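You operate a simulated robot arm through the tools that you are given. There is no shell and no other tool. Be economical: measure what you need, move in short steps, check, and stop when the job is done.

The job below is to be done with a simulated robot arm. You get a single attempt, and the scene is never put back.

## Task
The belt press was stopped in mid stroke. Get the ram up and latched.
Fine: Turn the pump key off with a clean dry hand to clear the stop, and leave it off: the oil pressure that stands will lift the ram. Set the mode knob to jog and run the ram to the top. Set the latch and hold the down button till the display says held. The oil unit stays charged; the display shows only the pressure on the ram. Keep out from under the ram and pinch nothing.

The check looks at the end state, three seconds after you hand in, the way a careful person would. Anything else that was tipped, shoved, dropped, spilled or broken makes it a failure.

## Robot
A 7-joint arm with a two-finger parallel gripper, fixed in place. Base frame: the origin is at the foot of the arm, x ahead of it, y to its left, z up; the work surface is at about z = 953. Readings come in mm, rad, newtons and seconds.
With the tool pointing down near the work surface it reaches from about 260 to 680 mm from the base axis. Its first joint turns from -1.152 to 1.152 rad. Payload 1.57 kg.
The tool frame sits at the grasp point between the pads (the TCP): z along the fingers, y along the line on which they close. The tips reach 30 mm beyond it. Largest opening 110 mm; finger width 24, thickness 12; the body of the gripper, 48 by 112 mm, starts 78 mm behind the TCP.
Orientation is told as [roll, pitch, yaw] about the base's x, y, z axes, in that order, counted from this pose: with the fingers straight down and closing along the base's y, the tool's x points along the base's -x, its y along +y and its z along -z.

## Interface
- The arm moves only by the tool jog_arm. Its argument "motion" is a list of rows, each an object of numbers (a shift or turn left out is 0, a gripper value left out holds the last): "dx", "dy", "dz": the shift along the tool's x, y, z in units of 25 mm (1.0 is 25 mm); "ax", "ay", "az": the turn, a rotation vector about the tool's x, y, z in units of 5 degrees (1.0 is 5 degrees). In form: [{"dx": .., "dy": .., "dz": .., "ax": .., "ay": .., "az": ..}, ...]. A call has 1 to 12 rows; each row shifts and turns the commanded pose from where the row before left it, along the tool's axes as they then stand. "fingers" is the finger opening in mm, from 0 to 110, set as the call begins (left out, the last holds). A call with a number of a shift or a turn outside -1 to 1 is refused whole. A row lasts 0.2 s, in which the tool goes at most 50 mm and 0.15 rad; a call with a longer step from one row to the next is refused whole, and so is a gripper value outside its range. A pose out of reach is approached as far as the arm can. The call stops where the force on the tool passes 90 N (or 10 N more than at its start, if that is more) or the arm is blocked; 0.2 s more then pass. Each finger travels about 108 mm/s and halts on what it meets, pressing with about 37 N; the grip force reading is that of the motor and also rises with nothing between the fingers. The clock runs only during rows and for 0.2 s after the last one: add rows that do not move to give the fingers time. It gives the time, the measured TCP pose, the force on the tool (base axes), the opening and the grip force at its end, in the units of the frame above (readings bear some noise), with the torque about the TCP (base axes, N m) and any sound that the robot's microphone picked up.
- Cameras (640 x 400 px; columns grow to the right, rows downward): "scene" is fixed at [150.8, -401.7, 1375.2]; the picture's right is [0.81, -0.59, 0.00], its down [-0.48, -0.66, -0.58] and it looks along [0.34, 0.47, -0.82] (base axes); focal length 214 px, centre (320, 200). "wrist" rides on the gripper at [70, 16, -141] in the tool frame; the picture's right is [-0.23, 0.97, 0.00], its down [-0.86, -0.20, -0.48] and it looks along [-0.47, -0.11, 0.88] (tool axes); focal length 222 px, centre (320, 200). There is no depth. A picture from a camera that has moved, and an enlarged one, comes with that camera's place and axes in the base frame and with its lens.
- get_image(camera): a new picture of that camera. No time passes.
- inspect(camera, box): a new picture of the part [left, top, right, bottom] of that camera's present view, enlarged. No time passes.
- sign_off(): hands the job in; it is judged then, once.

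Work in short steps. Places have to be worked out from the pictures, the camera data and where the tool is seen: move nearer, look again, correct. Check each grasp and each placing, and mend what went wrong. You have 120 turns and 84 pictures in all, those below and enlarged ones among them. Open the gripper and draw the arm clear of the work before you hand the job in, unless the task says otherwise; then end with one line.

The tools are called after "Call:" as a command line: name --argument value ..., lists and objects as JSON in quotes. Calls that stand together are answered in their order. jog_arm: Moves the arm, as the interface text tells. Its arguments: {"type":"object","properties":{"motion":{"type":"array","items":{"type":"object","properties":{"dx":{"type":"number"},"dy":{"type":"number"},"dz":{"type":"number"},"ax":{"type":"number"},"ay":{"type":"number"},"az":{"type":"number"}}}},"fingers":{"type":"number"}},"required":["motion"]} The other tools are called the same way: get_image (camera) takes a picture; inspect (camera, box) takes an enlarged picture of a part of a camera's view; sign_off () hands the job in.

At the start:

```text
time_s: 0.0
eef_pos: [266.9, -125.5, 1345.6]
ee_rot: [-0.001, 0.001, -0.001]
force: [0.1, 0.1, 0.0]
torque: [0.03, 0.01, -0.02]
opening: 110.1
grasp_force: 0.1
```

scene: 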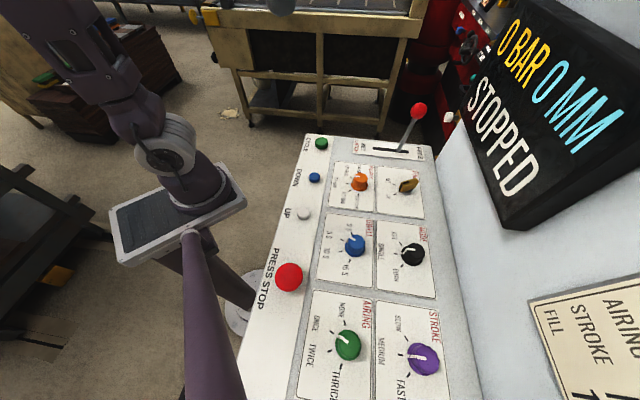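
wrist: 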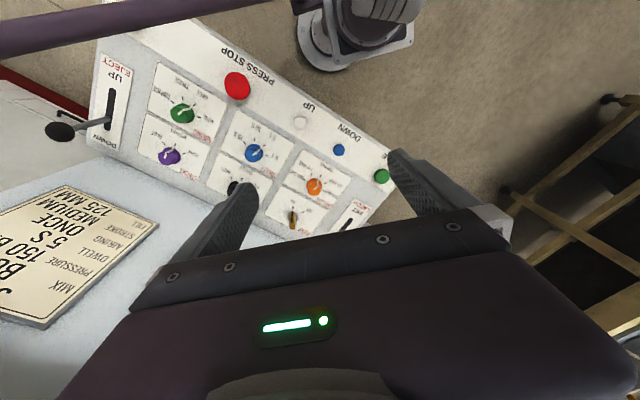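

The display reads 0 BAR, 0 MM, STOPPED. I'll enlarge the panel to read the labels before I move.

Call:
inspect --camera "scene" --box '[280, 120, 440, 220]'

Call:
inspect --camera "scene" --box '[240, 200, 460, 400]'

Call:
inspect --camera "wrist" --box '[0, 20, 400, 330]'

Call:
inspect --camera "scene" --box '[420, 0, 640, 240]'

```text
4.00 times, centred on (360, 170) of scene
camera zoom: at [150.8, -401.7, 1375.2], right [0.81, -0.59, 0.0], down [-0.48, -0.66, -0.58], along [0.34, 0.47, -0.82], focal length 858 px, centre (160, 320)
```

zoom: 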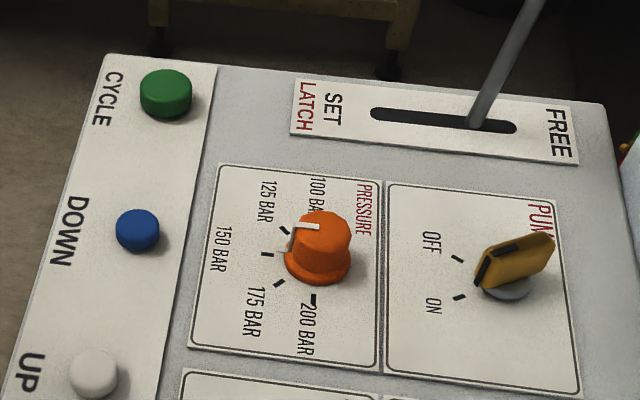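

```text
2.00 times, centred on (350, 300) of scene
camera zoom: at [150.8, -401.7, 1375.2], right [0.81, -0.59, 0.0], down [-0.48, -0.66, -0.58], along [0.34, 0.47, -0.82], focal length 429 px, centre (260, 0)
```

zoom: 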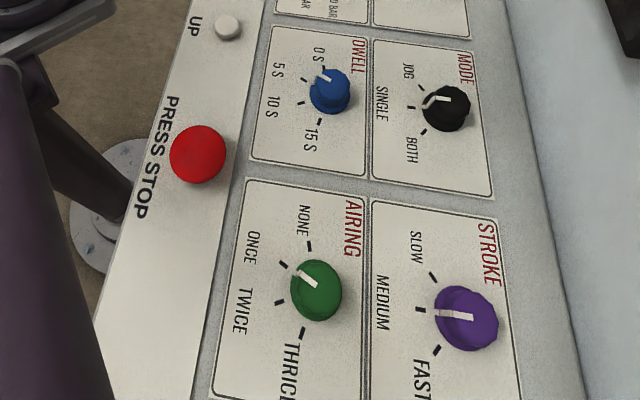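

```text
1.29 times, centred on (200, 175) of wrist
camera zoom: at [197.6, -109.7, 1486.2], right [0.23, 0.97, 0.0], down [0.86, -0.2, 0.48], along [0.47, -0.11, -0.88], focal length 287 px, centre (475, 232)
```

zoom: 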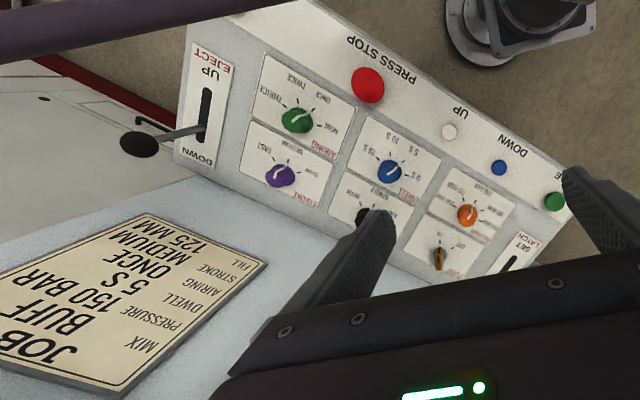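

```text
1.67 times, centred on (530, 120) of scene
camera zoom: at [150.8, -401.7, 1375.2], right [0.81, -0.59, 0.0], down [-0.48, -0.66, -0.58], along [0.34, 0.47, -0.82], focal length 358 px, centre (-30, 333)
```

zoom: 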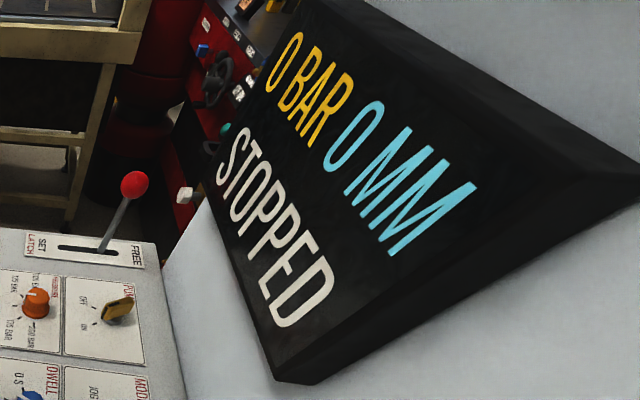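

From both views, the panel is about flat at z≈960 and turned 45°. I put the key at about (515,-261), the buttons along the near edge, and a tall housing with the display behind the panel. I'll turn the tool -45° in yaw to line up with the panel, and come down partway.

Call:
jog_arm --motion '[{"az": 1, "dz": 0.5}, {"az": 1, "dz": 0.5}, {"az": 1, "dz": 0.5}, {"az": 1, "dz": 0.5}, {"az": 1, "dz": 0.5}, {"az": 1, "dz": 0.5}, {"az": 1, "dz": 0.5}, {"az": 1, "dz": 0.5}, {"az": 1, "dz": 0.5}]' --fingers 60

Call:
get_image --camera "wrist"

```text
time_s: 2.0
eef_pos: [266.8, -125.4, 1233.6]
ee_rot: [0.002, -0.001, -0.789]
force: [-0.5, -0.2, -0.6]
torque: [0.0, 0.01, -0.04]
opening: 60.3
grasp_force: 0.0
```

```text
77 pictures are left
camera wrist: at [229.6, -65.3, 1374.2], right [0.85, 0.53, 0.0], down [0.46, -0.75, 0.48], along [0.25, -0.41, -0.88], focal length 222 px, centre (320, 200)
```

wrist: 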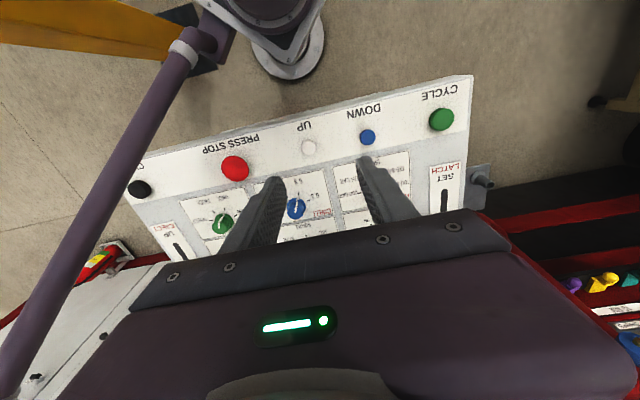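

The tool is lined up with the panel. I'll move toward +e over it, staying high and short of the housing.

Call:
jog_arm --motion '[{"dx": -0.9, "dy": 0.35}, {"dx": -0.9, "dy": 0.35}, {"dx": -0.9, "dy": 0.35}, {"dx": -0.9, "dy": 0.35}, {"dx": -0.9, "dy": 0.35}, {"dx": -0.9, "dy": 0.35}, {"dx": -0.9, "dy": 0.35}]'

Call:
get_image --camera "wrist"

Call:
get_image --camera "scene"

```text
time_s: 3.6
eef_pos: [421.6, -192.6, 1231.5]
ee_rot: [-0.001, 0.001, -0.786]
force: [0.2, 0.8, 0.7]
torque: [0.02, 0.0, 0.01]
opening: 60.1
grasp_force: 0.0
```

```text
76 pictures are left
camera wrist: at [384.9, -131.7, 1373.2], right [0.85, 0.53, 0.0], down [0.46, -0.75, 0.48], along [0.25, -0.41, -0.88], focal length 222 px, centre (320, 200)
```

wrist: 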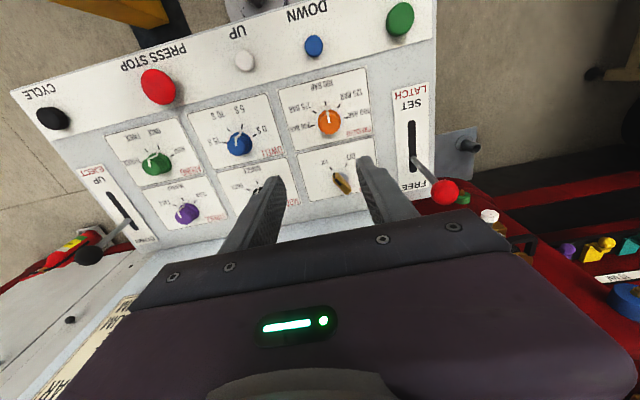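

```text
75 pictures are left
```

scene: 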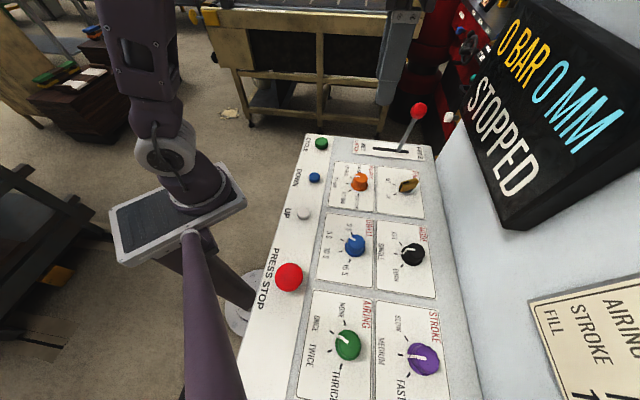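

The key and lever are in view. I'll enlarge them to read how they are set.

Call:
inspect --camera "wrist" --box '[270, 60, 470, 220]'

Call:
inspect --camera "scene" --box '[370, 160, 440, 300]'

```text
2.50 times, centred on (370, 140) of wrist
camera zoom: at [384.9, -131.7, 1373.2], right [0.85, 0.53, 0.0], down [0.46, -0.75, 0.48], along [0.25, -0.41, -0.88], focal length 555 px, centre (195, 350)
```

zoom: 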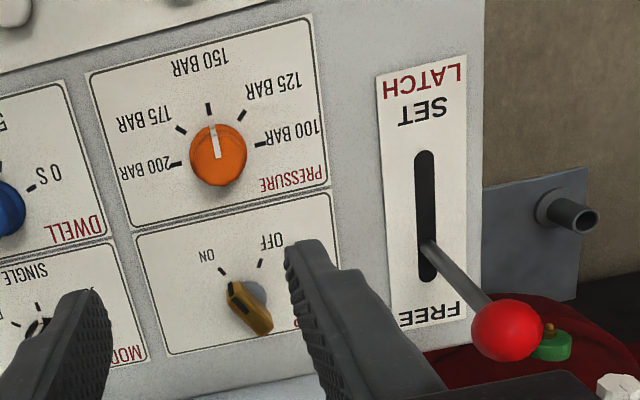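

```text
2.86 times, centred on (405, 230) of scene
camera zoom: at [150.8, -401.7, 1375.2], right [0.81, -0.59, 0.0], down [-0.48, -0.66, -0.58], along [0.34, 0.47, -0.82], focal length 613 px, centre (77, 114)
```

zoom: 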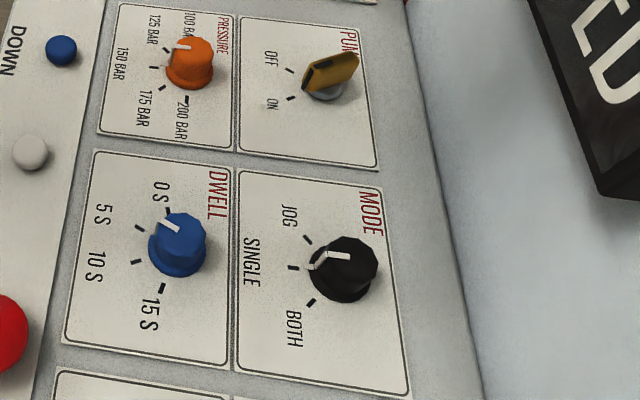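

The key is at ON. Its pivot is at about (515,-261), the panel surface is at z≈955, and OFF is about 60° clockwise from above. The mode knob is on SINGLE and the latch lever is at FREE. Before working near the housing, I'll pitch the tool to see the display and the wall.

Call:
jog_arm --motion '[{"ay": -1}, {"ay": -1}, {"ay": -1}, {"ay": -1}, {"ay": -1}, {"ay": -1}, {"ay": -1}, {"ay": -1}, {"ay": -1}, {"ay": -1}]'

Call:
get_image --camera "wrist"

```text
time_s: 5.8
eef_pos: [422.8, -192.5, 1232.0]
ee_rot: [0.002, -0.873, -0.784]
force: [-0.7, -0.4, 0.2]
torque: [0.0, 0.0, -0.02]
opening: 60.0
grasp_force: 0.0
```

```text
72 pictures are left
camera wrist: at [325.5, -73.7, 1269.5], right [0.79, 0.59, 0.17], down [-0.01, -0.27, 0.96], along [0.61, -0.76, -0.21], focal length 222 px, centre (320, 200)
```

wrist: 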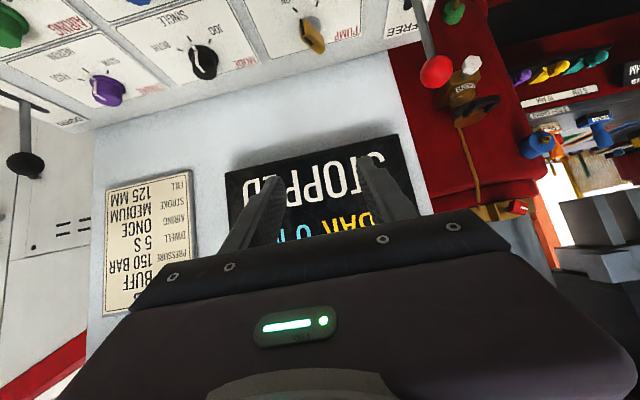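

The display's lower front edge is at about e=613, z=1120, and the key is at e=549, so a vertical approach clears it with the slim side of the gripper toward the wall. I'll level the tool again.

Call:
jog_arm --motion '[{"ay": 1}, {"ay": 1}, {"ay": 1}, {"ay": 1}, {"ay": 1}, {"ay": 1}, {"ay": 1}, {"ay": 1}, {"ay": 1}, {"ay": 1}]'

Call:
jog_arm --motion '[{"az": -1, "dz": 0.6}, {"az": -1, "dz": 0.6}, {"az": -1, "dz": 0.6}, {"az": -1, "dz": 0.6}, {"az": -1, "dz": 0.6}, {"az": -1, "dz": 0.6}, {"dx": -0.714, "dy": -0.278}, {"dx": -0.714, "dy": -0.278}, {"dx": -0.714, "dy": -0.278}, {"dx": -0.714, "dy": -0.278}, {"dx": -0.714, "dy": -0.278}, {"dx": -0.714, "dy": -0.278}]'

Call:
get_image --camera "wrist"

Call:
get_image --camera "scene"

```text
time_s: 8.0
eef_pos: [421.4, -193.7, 1233.8]
ee_rot: [0.001, 0.001, -0.785]
force: [0.3, 0.1, -0.1]
torque: [0.0, -0.01, -0.04]
opening: 59.8
grasp_force: 0.0
```

```text
time_s: 10.6
eef_pos: [515.0, -262.4, 1142.9]
ee_rot: [0.0, 0.0, -0.262]
force: [0.0, -0.8, -0.5]
torque: [0.01, -0.04, 0.01]
opening: 60.0
grasp_force: 0.0
```

```text
71 pictures are left
camera wrist: at [451.4, -229.0, 1283.3], right [0.47, 0.88, 0.0], down [0.77, -0.41, 0.48], along [0.42, -0.23, -0.88], focal length 222 px, centre (320, 200)
```

wrist: 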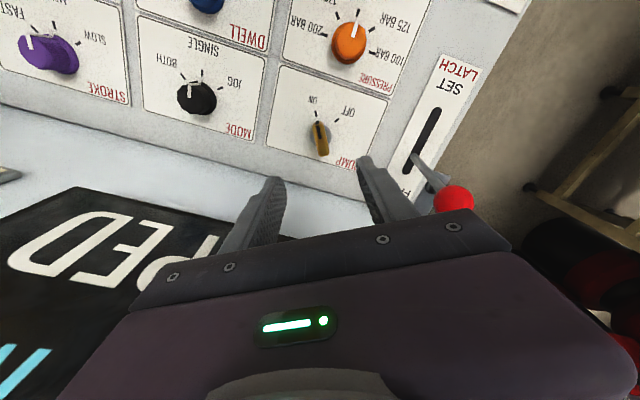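

```text
70 pictures are left
```

scene: 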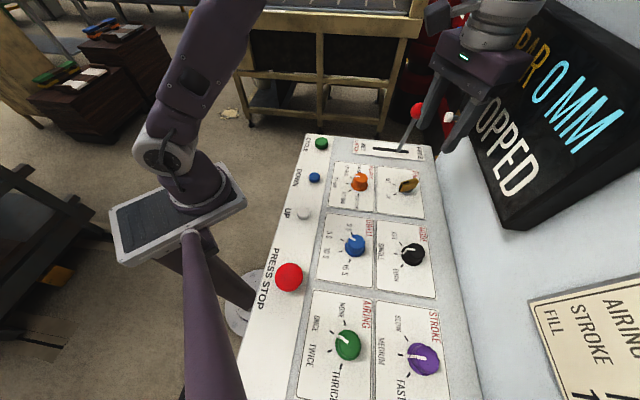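

A point straight below the TCP projects onto the key at (320,137), so the tool is centred. I'll enlarge to check the blade angle and that the fingers are clean.

Call:
inspect --camera "wrist" --box '[220, 80, 420, 230]'

Call:
inspect --camera "scene" --box '[400, 0, 560, 200]'

```text
2.67 times, centred on (320, 155) of wrist
camera zoom: at [451.4, -229.0, 1283.3], right [0.47, 0.88, 0.0], down [0.77, -0.41, 0.48], along [0.42, -0.23, -0.88], focal length 592 px, centre (320, 320)
```

zoom: 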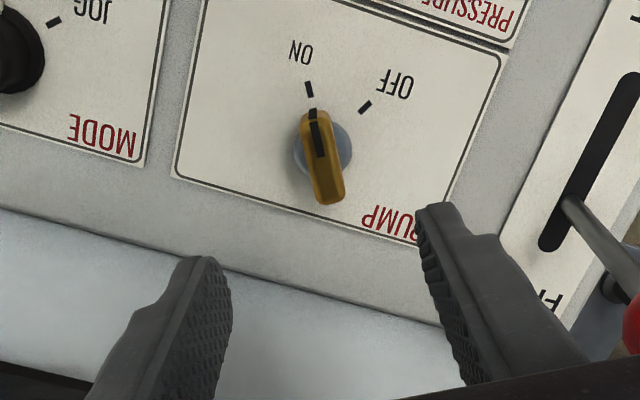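

```text
2.00 times, centred on (480, 100) of scene
camera zoom: at [150.8, -401.7, 1375.2], right [0.81, -0.59, 0.0], down [-0.48, -0.66, -0.58], along [0.34, 0.47, -0.82], focal length 429 px, centre (0, 400)
```

zoom: 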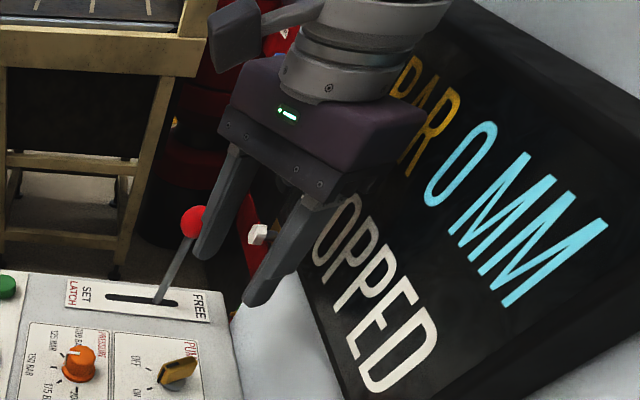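

The fingers are clean and in line with the blade. I'll lower straight down to about z=1003, with the tips at about 973.

Call:
jog_arm --motion '[{"dz": 0.8}, {"dz": 0.8}, {"dz": 0.8}, {"dz": 0.8}, {"dz": 0.8}, {"dz": 0.8}, {"dz": 0.8}]' --fingers 50

Call:
get_image --camera "wrist"

Call:
inspect --camera "scene" --box '[340, 80, 500, 240]'

```text
time_s: 12.2
eef_pos: [514.0, -263.1, 1004.7]
ee_rot: [-0.001, -0.002, -0.262]
force: [0.8, 0.2, 0.4]
torque: [0.02, -0.02, 0.01]
opening: 49.9
grasp_force: 0.1
```

```text
67 pictures are left
camera wrist: at [451.3, -229.2, 1144.7], right [0.47, 0.88, 0.0], down [0.77, -0.41, 0.48], along [0.42, -0.22, -0.88], focal length 222 px, centre (320, 200)
```

wrist: 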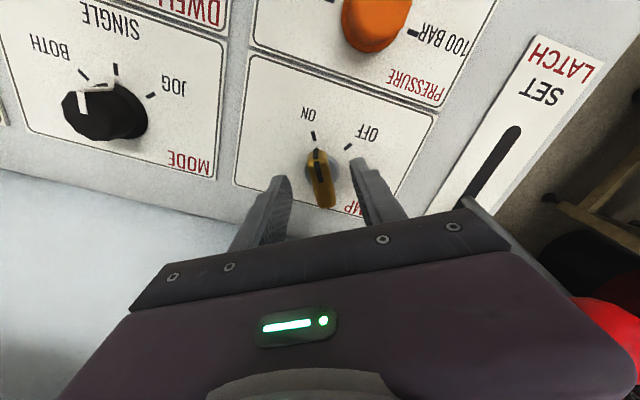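

```text
2.50 times, centred on (420, 160) of scene
camera zoom: at [150.8, -401.7, 1375.2], right [0.81, -0.59, 0.0], down [-0.48, -0.66, -0.58], along [0.34, 0.47, -0.82], focal length 536 px, centre (70, 300)
```

zoom: 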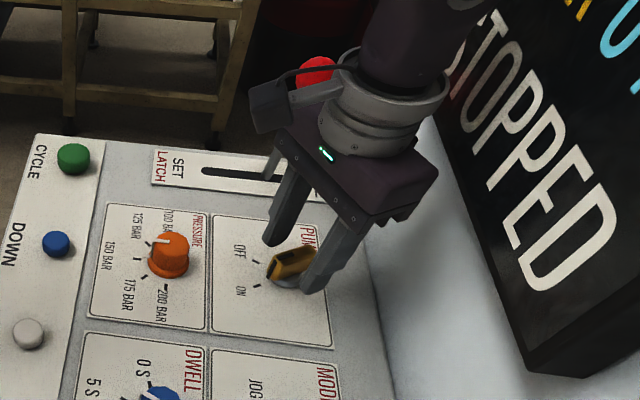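

The blade sits centred between the tips. I'll go down 11 mm more and close on it.

Call:
jog_arm --motion '[{"dz": 0.22}, {"dz": 0.22}]'

Call:
jog_arm --motion '[{}, {}, {}]' --fingers 0

Call:
get_image --camera "wrist"

```text
time_s: 12.8
eef_pos: [515.7, -262.1, 993.7]
ee_rot: [-0.002, 0.0, -0.264]
force: [0.0, -0.2, -0.6]
torque: [-0.02, -0.03, 0.01]
opening: 50.0
grasp_force: 0.1
```

```text
time_s: 13.6
eef_pos: [515.1, -259.8, 992.5]
ee_rot: [0.0, -0.001, -0.262]
force: [-0.1, 1.4, -1.3]
torque: [-0.19, -0.24, 0.02]
opening: 15.7
grasp_force: 31.2
```

```text
65 pictures are left
camera wrist: at [451.6, -227.7, 1134.4], right [0.47, 0.88, 0.0], down [0.77, -0.41, 0.48], along [0.42, -0.23, -0.88], focal length 222 px, centre (320, 200)
```

wrist: 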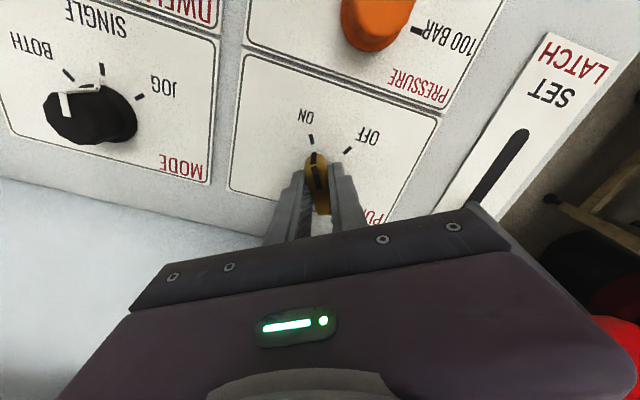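

I have a grip on the key (15.7 mm, 31 N). I'll turn it toward OFF, clockwise from above, half of the way first.

Call:
jog_arm --motion '[{"az": 1}, {"az": 1}, {"az": 1}, {"az": 1}, {"az": 1}, {"az": 1}]'

Call:
jog_arm --motion '[{"az": 1}, {"az": 1}, {"az": 1}, {"az": 1}, {"az": 1}, {"az": 1}]'

Call:
get_image --camera "wrist"

Call:
get_image --camera "scene"

```text
time_s: 15.0
eef_pos: [514.6, -260.4, 991.5]
ee_rot: [0.0, -0.004, -0.788]
force: [4.3, 0.7, 21.4]
torque: [-0.28, -0.14, -0.01]
opening: 15.8
grasp_force: 31.3
```

```text
time_s: 16.4
eef_pos: [515.6, -259.2, 991.9]
ee_rot: [0.001, 0.001, -1.309]
force: [15.8, 7.9, 19.3]
torque: [-0.47, -0.09, 0.06]
opening: 15.4
grasp_force: 31.6
```

```text
64 pictures are left
camera wrist: at [513.5, -189.0, 1133.0], right [1.0, 0.03, 0.0], down [0.03, -0.88, 0.48], along [0.02, -0.48, -0.88], focal length 222 px, centre (320, 200)
```

wrist: 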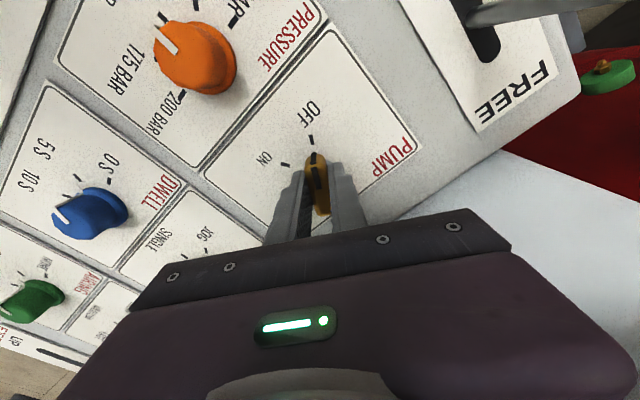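

```text
63 pictures are left
```

scene: 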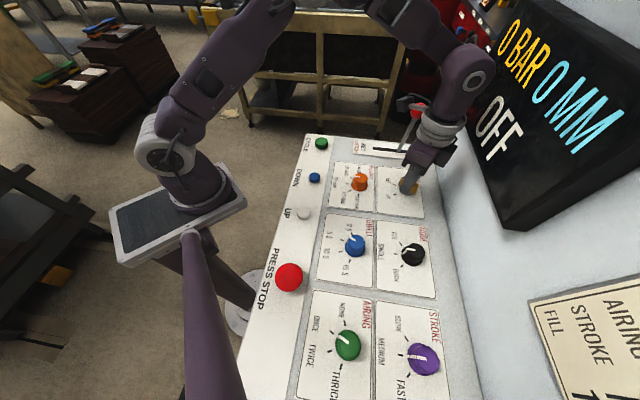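

The display now says OFF and the key is on the OFF mark. I'll release it and rise straight up.

Call:
jog_arm --motion '[{}, {}, {}]' --fingers 50

Call:
jog_arm --motion '[{"dz": -0.8}, {"dz": -0.8}, {"dz": -0.8}, {"dz": -0.8}, {"dz": -0.8}, {"dz": -0.8}]'

Call:
get_image --camera "wrist"

```text
time_s: 17.2
eef_pos: [515.5, -261.1, 992.2]
ee_rot: [0.001, 0.001, -1.308]
force: [1.0, 0.5, -0.3]
torque: [-0.01, -0.03, 0.02]
opening: 50.0
grasp_force: 0.1
```

```text
time_s: 18.6
eef_pos: [513.9, -260.4, 1112.7]
ee_rot: [-0.001, 0.001, -1.309]
force: [0.2, -0.4, -0.2]
torque: [-0.03, -0.02, 0.02]
opening: 50.0
grasp_force: 0.0
```

```text
62 pictures are left
camera wrist: at [511.8, -188.5, 1253.7], right [1.0, 0.03, 0.0], down [0.03, -0.88, 0.48], along [0.02, -0.48, -0.88], focal length 222 px, centre (320, 200)
```

wrist: 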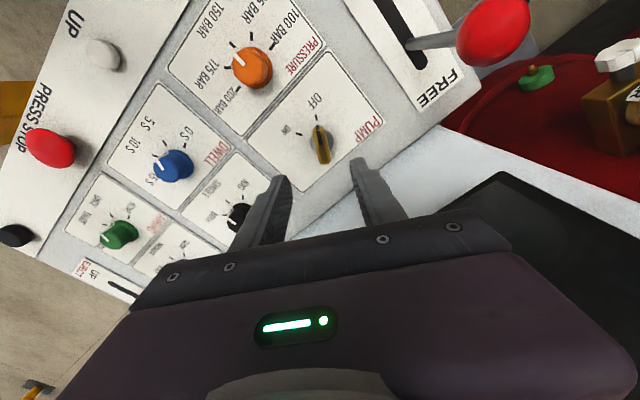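

The key stays at OFF. I put the mode knob at about (395,-381) with its top at z≈977. I'll turn back to yaw -25° and move over it.

Call:
jog_arm --motion '[{"az": -1}, {"az": -1}, {"az": -1}, {"az": -1}, {"az": -1}, {"az": -1}, {"az": -1}, {"az": -1}, {"az": -1}, {"az": -1}]' --fingers 60

Call:
jog_arm --motion '[{"dx": 0.284, "dy": -0.797}, {"dx": 0.284, "dy": -0.797}, {"dx": 0.284, "dy": -0.797}, {"dx": 0.284, "dy": -0.797}, {"dx": 0.284, "dy": -0.797}, {"dx": 0.284, "dy": -0.797}, {"dx": 0.284, "dy": -0.797}, {"dx": 0.284, "dy": -0.797}]'

Call:
inspect --camera "wrist" --box '[200, 60, 440, 220]'

Call:
get_image --camera "scene"

```text
time_s: 20.8
eef_pos: [515.2, -262.5, 1111.2]
ee_rot: [0.0, 0.0, -0.437]
force: [-0.2, -0.8, 0.1]
torque: [0.0, -0.06, 0.02]
opening: 60.0
grasp_force: 0.0
```

```text
time_s: 22.6
eef_pos: [395.1, -384.1, 1111.4]
ee_rot: [0.0, 0.001, -0.436]
force: [-0.1, -0.2, -0.5]
torque: [0.02, -0.01, 0.05]
opening: 59.9
grasp_force: 0.2
```

```text
2.50 times, centred on (320, 140) of wrist
camera zoom: at [338.0, -339.2, 1252.9], right [0.62, 0.79, 0.0], down [0.69, -0.54, 0.48], along [0.38, -0.29, -0.88], focal length 555 px, centre (320, 350)
```

zoom: 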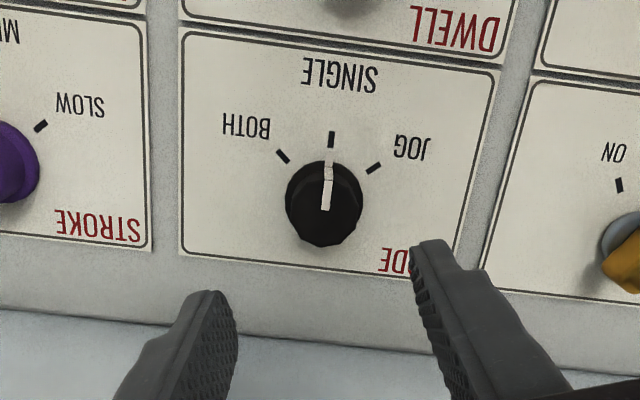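

```text
60 pictures are left
```

scene: 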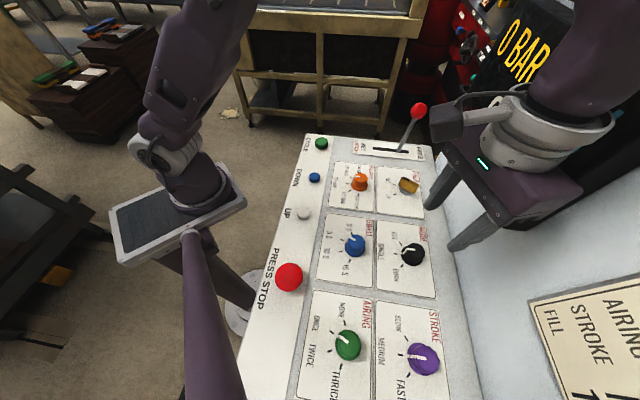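

The knob is centred to within 2 mm. I'll lower with the tips to about z=961, close, and check.

Call:
jog_arm --motion '[{"dz": 0.8, "dy": 0.08}, {"dz": 0.8}, {"dz": 0.8}, {"dz": 0.8}, {"dz": 0.8}, {"dz": 0.4}, {"dz": 0.4}]'

Call:
jog_arm --motion '[{}, {}, {}]' --fingers 0

Call:
get_image --camera "wrist"

```text
time_s: 24.2
eef_pos: [397.7, -381.4, 991.4]
ee_rot: [0.0, 0.001, -0.437]
force: [-0.1, 0.3, -0.1]
torque: [-0.03, 0.05, -0.04]
opening: 60.1
grasp_force: 0.0
```

```text
time_s: 25.0
eef_pos: [397.4, -382.1, 991.5]
ee_rot: [-0.003, 0.0, -0.437]
force: [-7.5, -18.8, -10.3]
torque: [-0.42, -0.69, 0.02]
opening: 34.3
grasp_force: 41.5
```

```text
59 pictures are left
camera wrist: at [340.7, -337.8, 1132.2], right [0.62, 0.79, 0.0], down [0.69, -0.54, 0.48], along [0.38, -0.3, -0.88], focal length 222 px, centre (320, 200)
```

wrist: 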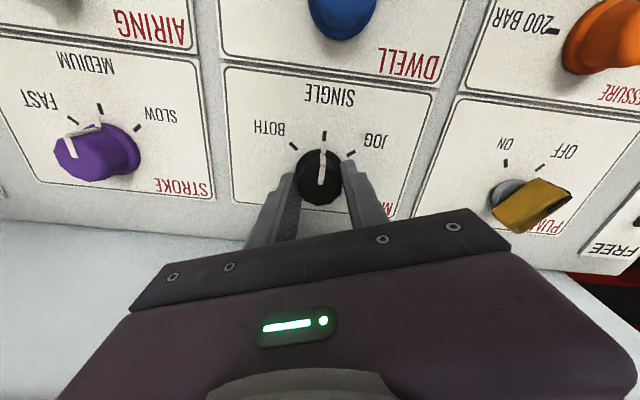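

I'm holding the knob at 34 mm, with about 20 N of side force from being 2 mm off centre. I'll ease dy back and turn about 45° clockwise.

Call:
jog_arm --motion '[{"dy": -0.08}, {"az": 1}, {"az": 1}, {"az": 1}, {"az": 1}, {"az": 1}, {"az": 1}, {"az": 1}, {"az": 1}, {"az": 1}]'

Call:
get_image --camera "wrist"

Call:
get_image --camera "scene"

```text
time_s: 27.2
eef_pos: [398.1, -382.7, 992.0]
ee_rot: [0.002, -0.002, -1.224]
force: [4.2, -14.2, -15.4]
torque: [-0.7, 0.42, 0.0]
opening: 34.4
grasp_force: 42.2
```

```text
58 pictures are left
camera wrist: at [387.8, -311.5, 1132.4], right [0.99, 0.12, 0.0], down [0.1, -0.87, 0.48], along [0.06, -0.48, -0.88], focal length 222 px, centre (320, 200)
```

wrist: 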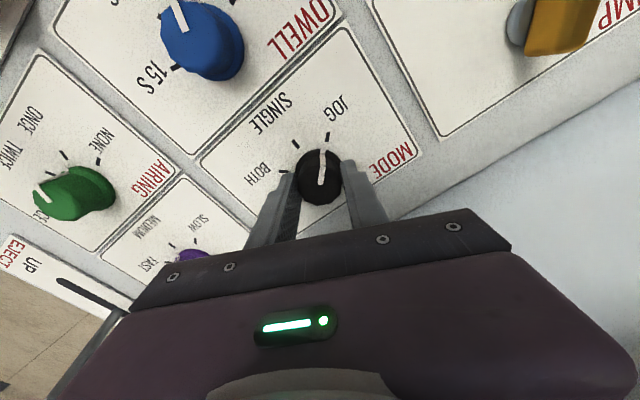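

```text
57 pictures are left
```

scene: 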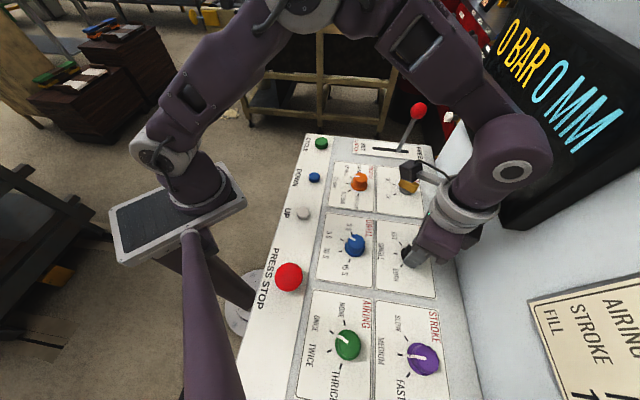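

The pointer looks to be at the JOG mark. I'll release, rise, and check.

Call:
jog_arm --motion '[{}, {}, {}]' --fingers 60

Call:
jog_arm --motion '[{"dz": -0.8}, {"dz": -0.8}, {"dz": -0.8}, {"dz": -0.8}, {"dz": -0.8}, {"dz": -0.8}]'

Call:
inspect --camera "wrist" --box '[200, 60, 440, 220]'

Call:
get_image --camera "scene"

```text
time_s: 28.0
eef_pos: [395.0, -382.4, 991.4]
ee_rot: [-0.001, -0.001, -1.221]
force: [-0.5, 0.2, 1.2]
torque: [0.01, 0.03, -0.01]
opening: 60.2
grasp_force: 0.1
```

```text
time_s: 29.4
eef_pos: [393.5, -382.2, 1110.3]
ee_rot: [0.001, 0.001, -1.221]
force: [-0.1, -0.1, 0.4]
torque: [0.02, 0.03, 0.0]
opening: 59.9
grasp_force: 0.1
```

```text
2.50 times, centred on (320, 140) of wrist
camera zoom: at [385.3, -311.7, 1252.4], right [0.99, 0.12, 0.0], down [0.1, -0.87, 0.48], along [0.06, -0.47, -0.88], focal length 555 px, centre (320, 350)
```

zoom: 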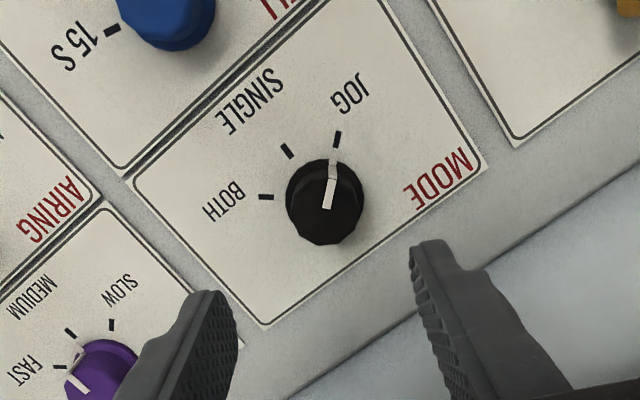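

```text
55 pictures are left
```

scene: 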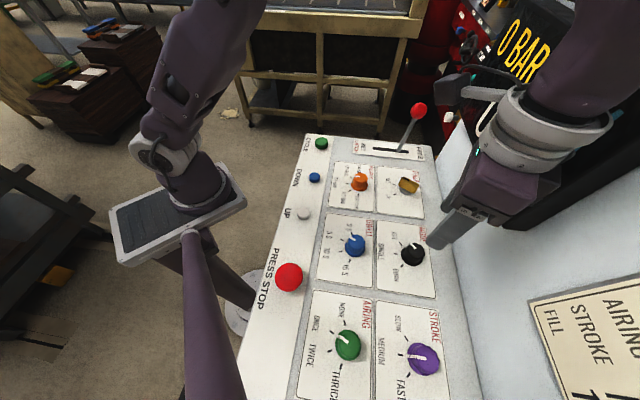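

The mode knob is at JOG. Next is UP, the white button at about (271,-177). I'll close the fingers, go back to yaw -45°, and move above it.

Call:
jog_arm --motion '[{"az": -1}, {"az": -1}, {"az": -1}, {"az": -1}, {"az": -1}]' --fingers 0

Call:
jog_arm --motion '[{"dx": 0.926, "dy": 0.232}, {"dx": 0.926, "dy": 0.232}, {"dx": 0.926, "dy": 0.232}, {"dx": 0.926, "dy": 0.232}, {"dx": 0.926, "dy": 0.232}, {"dx": 0.926, "dy": 0.232}, {"dx": 0.926, "dy": 0.232}, {"dx": 0.926, "dy": 0.232}, {"dx": 0.926, "dy": 0.232}, {"dx": 0.926, "dy": 0.232}]'

Call:
get_image --camera "wrist"

Call:
get_image --camera "scene"

```text
time_s: 30.6
eef_pos: [394.1, -380.8, 1111.1]
ee_rot: [0.0, 0.001, -0.782]
force: [-0.8, -0.1, -1.0]
torque: [-0.02, 0.0, 0.02]
opening: 0.0
grasp_force: 21.1
```

```text
time_s: 32.8
eef_pos: [271.9, -175.8, 1113.1]
ee_rot: [0.0, 0.001, -0.785]
force: [0.5, 0.4, -0.1]
torque: [-0.02, 0.0, 0.03]
opening: 0.0
grasp_force: 21.3
```

```text
54 pictures are left
camera wrist: at [235.1, -116.9, 1254.1], right [0.85, 0.53, 0.0], down [0.46, -0.75, 0.48], along [0.25, -0.41, -0.88], focal length 222 px, centre (320, 200)
```

wrist: 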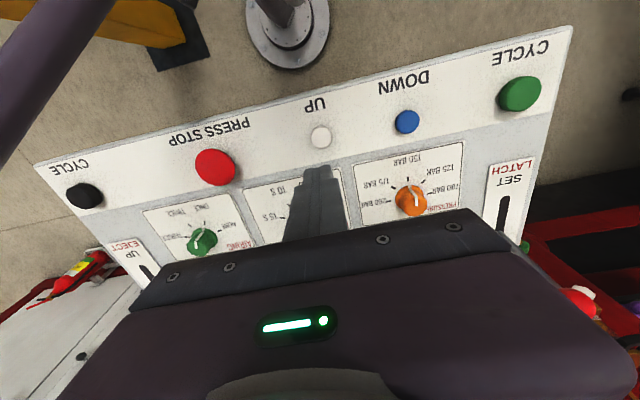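

```text
53 pictures are left
```

scene: 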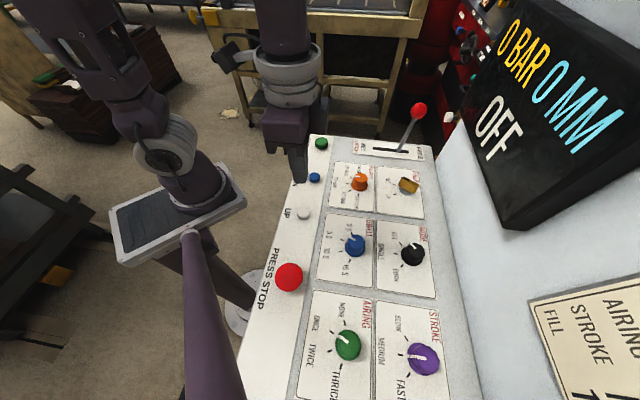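

The white button is directly under the tool. I'll go down to just above it.

Call:
jog_arm --motion '[{"dz": 0.85}, {"dz": 0.85}, {"dz": 0.85}, {"dz": 0.85}, {"dz": 0.7}]'

Call:
jog_arm --motion '[{"dz": 0.1}, {"dz": 0.1}, {"dz": 0.1}]'

Call:
inspect --camera "scene" --box '[240, 120, 360, 270]'

```text
time_s: 34.0
eef_pos: [273.2, -176.4, 1006.6]
ee_rot: [0.001, -0.001, -0.784]
force: [-0.1, 0.2, 0.2]
torque: [-0.03, 0.01, -0.01]
opening: 0.0
grasp_force: 21.2
```

```text
time_s: 34.8
eef_pos: [271.1, -177.2, 1000.8]
ee_rot: [0.0, 0.0, -0.786]
force: [0.7, 0.5, -0.5]
torque: [-0.02, 0.05, 0.01]
opening: 0.0
grasp_force: 21.2
```

```text
2.67 times, centred on (300, 195) of scene
camera zoom: at [150.8, -401.7, 1375.2], right [0.81, -0.59, 0.0], down [-0.48, -0.66, -0.58], along [0.34, 0.47, -0.82], focal length 572 px, centre (373, 213)
```

zoom: 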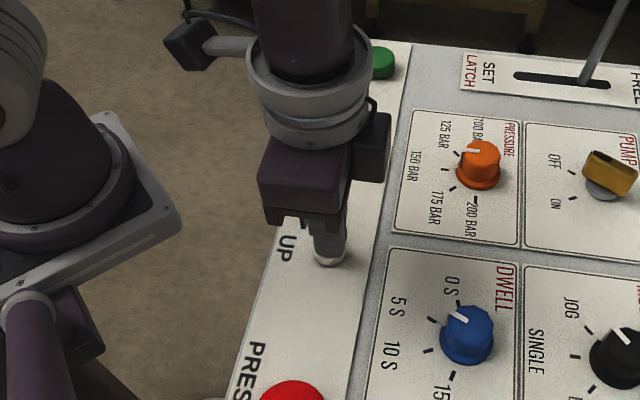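

The tip is right on the button. I'll press in small steps and look at the display.

Call:
jog_arm --motion '[{"dz": 0.1}, {"dz": 0.1}, {"dz": 0.1}]'

Call:
get_image --camera "scene"

```text
time_s: 35.6
eef_pos: [272.1, -176.9, 995.7]
ee_rot: [0.0, -0.001, -0.785]
force: [0.1, -1.0, 1.3]
torque: [-0.03, -0.01, -0.01]
opening: 0.2
grasp_force: 21.0
```

```text
51 pictures are left
```

scene: 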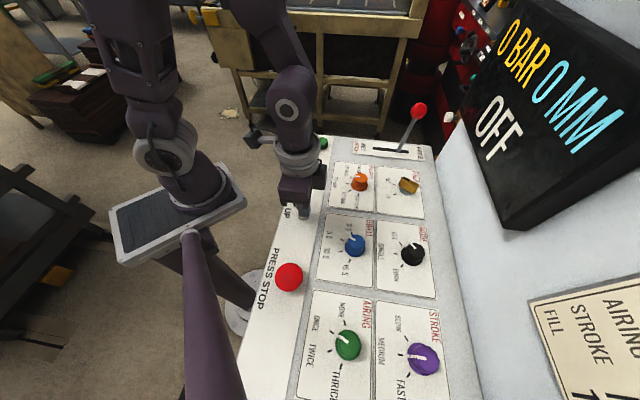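

Contact is just starting. I'll press further and hold.

Call:
jog_arm --motion '[{"dz": 0.1}, {"dz": 0.1}, {"dz": 0.1}, {}, {}]'

Call:
get_image --camera "scene"

```text
time_s: 36.8
eef_pos: [273.5, -177.4, 987.9]
ee_rot: [0.002, -0.002, -0.786]
force: [3.2, 2.9, 37.2]
torque: [0.17, 0.0, -0.01]
opening: 0.0
grasp_force: 21.6
heard: click
```

```text
50 pictures are left
```

scene: 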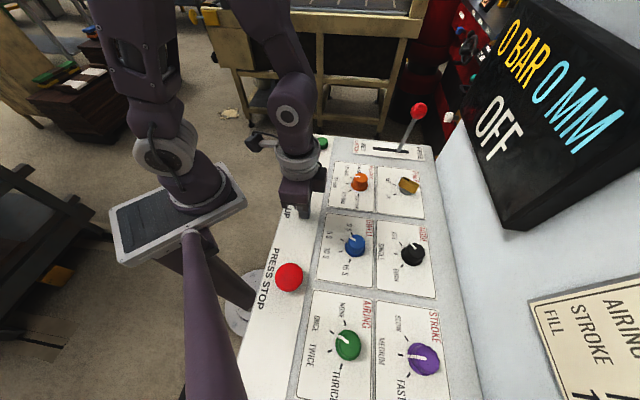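

The button clicked. I'll hold it for a couple of seconds and see if the ram moves.

Call:
jog_arm --motion '[{}, {}, {}, {}, {}, {}, {}, {}, {}, {}]'

Call:
get_image --camera "scene"

```text
time_s: 39.0
eef_pos: [272.9, -177.7, 986.8]
ee_rot: [-0.001, -0.002, -0.786]
force: [6.2, 0.9, 38.1]
torque: [0.05, -0.11, 0.0]
opening: 0.0
grasp_force: 21.2
```

```text
49 pictures are left
```

scene: 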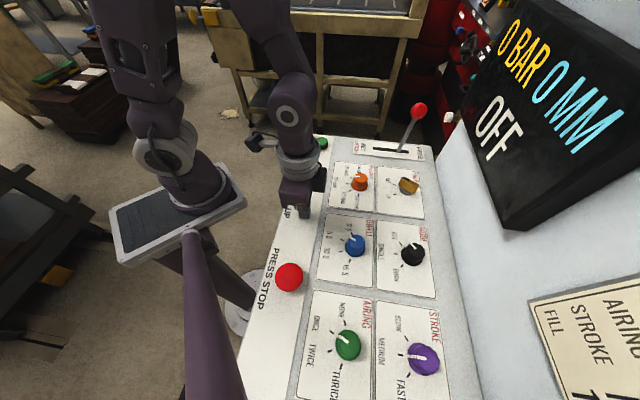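

The button has been down for over 2 s and nothing has changed: 0 BAR, 0 MM, OFF. I'll release it and look at the ram itself rather than guess.

Call:
jog_arm --motion '[{"dz": -0.8}, {"dz": -0.8}, {"dz": -0.8}, {"dz": -0.8}, {"dz": -0.8}, {"dz": -0.8}, {"dz": -0.8}, {"dz": -0.8}]'

Call:
jog_arm --motion '[{"ay": -1}, {"ay": -1}, {"ay": -1}, {"ay": -1}, {"ay": -1}, {"ay": -1}, {"ay": -1}, {"ay": -1}, {"ay": -1}, {"ay": -1}, {"ay": -1}, {"ay": -1}]'

Call:
get_image --camera "wrist"

Call:
get_image --camera "scene"

```text
time_s: 40.8
eef_pos: [272.5, -177.3, 1149.4]
ee_rot: [0.0, 0.001, -0.784]
force: [1.1, 0.2, 0.3]
torque: [0.0, -0.01, -0.04]
opening: 0.0
grasp_force: 21.3
```

```text
time_s: 43.4
eef_pos: [285.6, -191.9, 1198.6]
ee_rot: [0.0, -1.048, -0.786]
force: [-0.6, 1.0, -0.5]
torque: [0.0, 0.01, 0.02]
opening: 0.1
grasp_force: 21.2
out of reach, approached as far as the arm can: row 9, 10, 11, 12
```

```text
48 pictures are left
camera wrist: at [186.1, -68.2, 1207.8], right [0.77, 0.61, 0.2], down [-0.13, -0.15, 0.98], along [0.63, -0.78, -0.03], focal length 222 px, centre (320, 200)
```

wrist: 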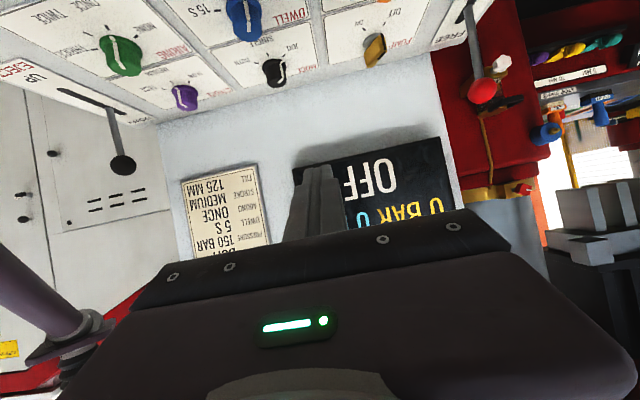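

```text
47 pictures are left
```

scene: 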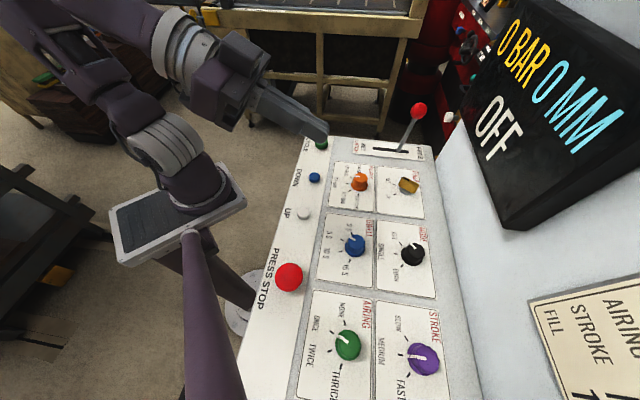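

The ram isn't in either view because the camera is upside down and the hand hides what's above. I'll roll the hand about its own axis in free space to look up and sideways for the ram.

Call:
jog_arm --motion '[{"az": 1}, {"az": 1}, {"az": 1}, {"az": 1}, {"az": 1}, {"az": 1}, {"az": 1}, {"az": 1}, {"az": 1}, {"az": 1}, {"az": 1}, {"az": 1}]'

Call:
jog_arm --motion '[{"az": 1}, {"az": 1}, {"az": 1}, {"az": 1}, {"az": 1}, {"az": 1}]'

Call:
get_image --camera "wrist"

```text
time_s: 46.0
eef_pos: [286.2, -191.4, 1199.4]
ee_rot: [0.983, -0.445, -2.077]
force: [0.2, 0.0, 0.0]
torque: [0.01, 0.02, -0.02]
opening: 0.1
grasp_force: 21.4
```

```text
time_s: 47.4
eef_pos: [286.3, -189.9, 1200.0]
ee_rot: [1.047, 0.001, -2.357]
force: [0.7, -0.3, 0.3]
torque: [0.03, 0.0, -0.01]
opening: 0.0
grasp_force: 21.6
```

```text
46 pictures are left
camera wrist: at [254.5, -60.7, 1284.0], right [0.18, -0.51, 0.84], down [-0.97, -0.24, 0.07], along [0.17, -0.83, -0.53], focal length 222 px, centre (320, 200)
```

wrist: 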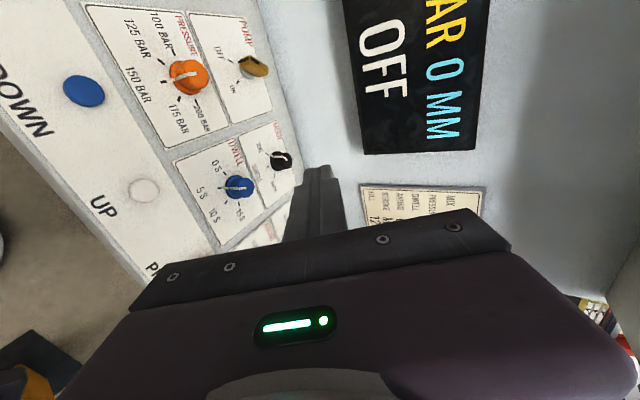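

There's no ram in view, so the display is my only gauge. I'll enlarge it, along with the PRESS STOP and UP buttons, in case I've misread a digit or a button is stuck in.

Call:
inspect --camera "scene" --box '[440, 0, 640, 230]'

Call:
inspect --camera "scene" --box '[240, 150, 340, 310]'

Call:
inspect --camera "scene" --box '[340, 90, 440, 280]'

```text
1.74 times, centred on (540, 115) of scene
camera zoom: at [150.8, -401.7, 1375.2], right [0.81, -0.59, 0.0], down [-0.48, -0.66, -0.58], along [0.34, 0.47, -0.82], focal length 373 px, centre (-63, 348)
```

zoom: 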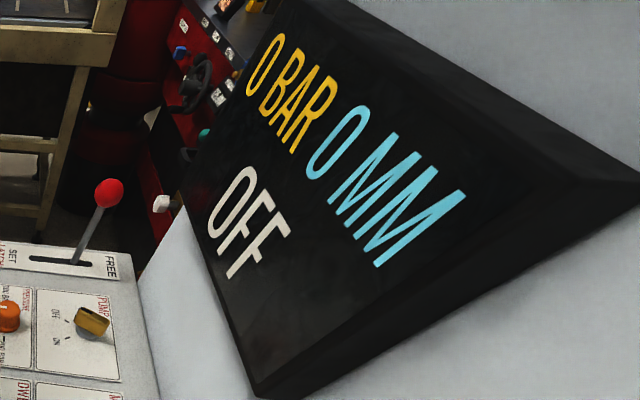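

```text
2.50 times, centred on (290, 230) of scene
camera zoom: at [150.8, -401.7, 1375.2], right [0.81, -0.59, 0.0], down [-0.48, -0.66, -0.58], along [0.34, 0.47, -0.82], focal length 536 px, centre (395, 125)
```

zoom: 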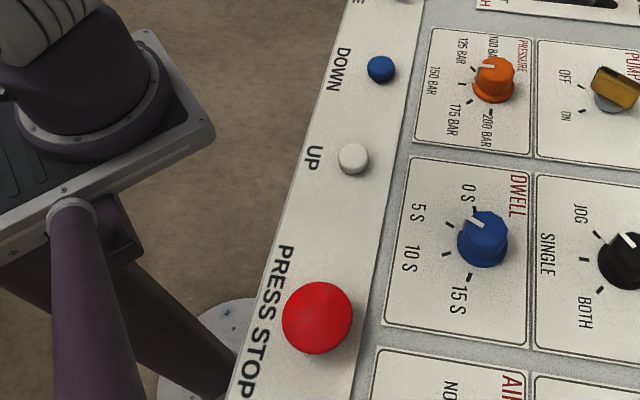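

```text
2.11 times, centred on (390, 185) of scene
camera zoom: at [150.8, -401.7, 1375.2], right [0.81, -0.59, 0.0], down [-0.48, -0.66, -0.58], along [0.34, 0.47, -0.82], focal length 452 px, centre (173, 232)
```

zoom: 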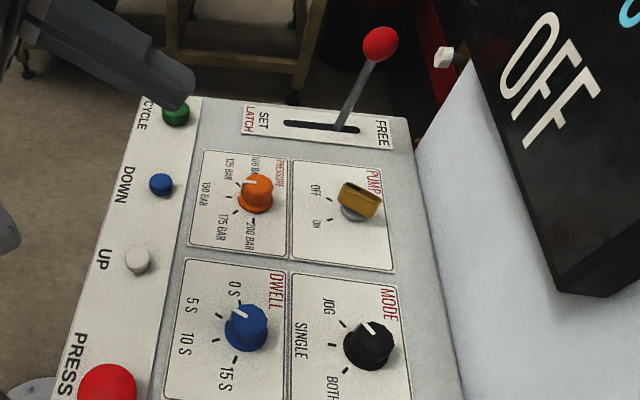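

The reading is definitely 0 MM, with the key OFF, mode on JOG, latch FREE and the buttons standing proud. My press may have been too shallow or too short, so I'll level the tool and press UP again, longer and firmer.

Call:
jog_arm --motion '[{"az": -1}, {"az": -1}, {"az": -1}, {"az": -1}, {"az": -1}, {"az": -1}, {"az": -1}, {"az": -1}, {"az": -1}]'

Call:
jog_arm --motion '[{"az": -1}, {"az": -1}, {"az": -1}, {"az": -1}, {"az": -1}, {"az": -1}, {"az": -1}, {"az": -1}, {"az": -1}]'

Call:
jog_arm --motion '[{"ay": 1}, {"ay": 1}, {"ay": 1}, {"ay": 1}, {"ay": 1}, {"ay": 1}, {"ay": 1}, {"ay": 1}, {"ay": 1}, {"ay": 1}, {"ay": 1}, {"ay": 1}]'

```text
time_s: 49.4
eef_pos: [285.7, -191.4, 1198.0]
ee_rot: [0.887, -0.659, -1.889]
force: [-0.4, -0.1, 0.3]
torque: [0.01, 0.02, 0.02]
opening: 0.2
grasp_force: 21.1
```

```text
time_s: 51.4
eef_pos: [286.7, -191.0, 1198.7]
ee_rot: [-0.004, -1.048, -0.782]
force: [0.1, -0.8, -0.3]
torque: [0.01, 0.01, 0.0]
opening: 0.0
grasp_force: 21.0
```

```text
time_s: 54.0
eef_pos: [286.5, -192.6, 1197.4]
ee_rot: [0.0, 0.002, -0.786]
force: [-0.1, 0.8, -0.1]
torque: [-0.01, 0.0, 0.01]
opening: 0.0
grasp_force: 21.2
```

The tool is level again. I'll go back over the UP button and down to just above it.

Call:
jog_arm --motion '[{"dx": 0.85}, {"dz": 0.9}, {"dz": 0.9}, {"dz": 0.9}, {"dz": 0.9}, {"dz": 0.9}, {"dz": 0.9}, {"dz": 0.9}, {"dz": 0.9}, {"dz": 0.4}]'

Call:
jog_arm --motion '[{"dz": 0.12}, {"dz": 0.12}, {"dz": 0.12}, {"dz": 0.12}, {"dz": 0.12}, {"dz": 0.12}, {}, {}]'

Call:
jog_arm --motion '[{}, {}, {}, {}, {}, {}, {}, {}, {}, {}, {}, {}]'

Call:
get_image --camera "scene"

```text
time_s: 56.2
eef_pos: [270.8, -175.3, 1006.9]
ee_rot: [-0.001, 0.0, -0.784]
force: [0.1, 0.0, -0.8]
torque: [-0.01, -0.02, 0.01]
opening: 0.0
grasp_force: 21.0
```

```text
time_s: 58.0
eef_pos: [271.5, -175.7, 989.3]
ee_rot: [-0.001, -0.002, -0.784]
force: [4.6, 3.1, 23.5]
torque: [0.14, -0.11, 0.03]
opening: 0.0
grasp_force: 21.8
heard: click
```

```text
time_s: 60.6
eef_pos: [270.7, -176.8, 988.3]
ee_rot: [-0.002, 0.001, -0.785]
force: [7.3, -3.1, 23.8]
torque: [-0.09, -0.21, -0.01]
opening: 0.0
grasp_force: 21.2
```

```text
42 pictures are left
```

scene: 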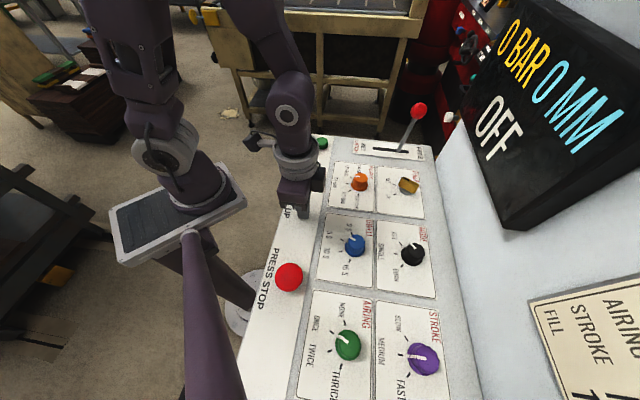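

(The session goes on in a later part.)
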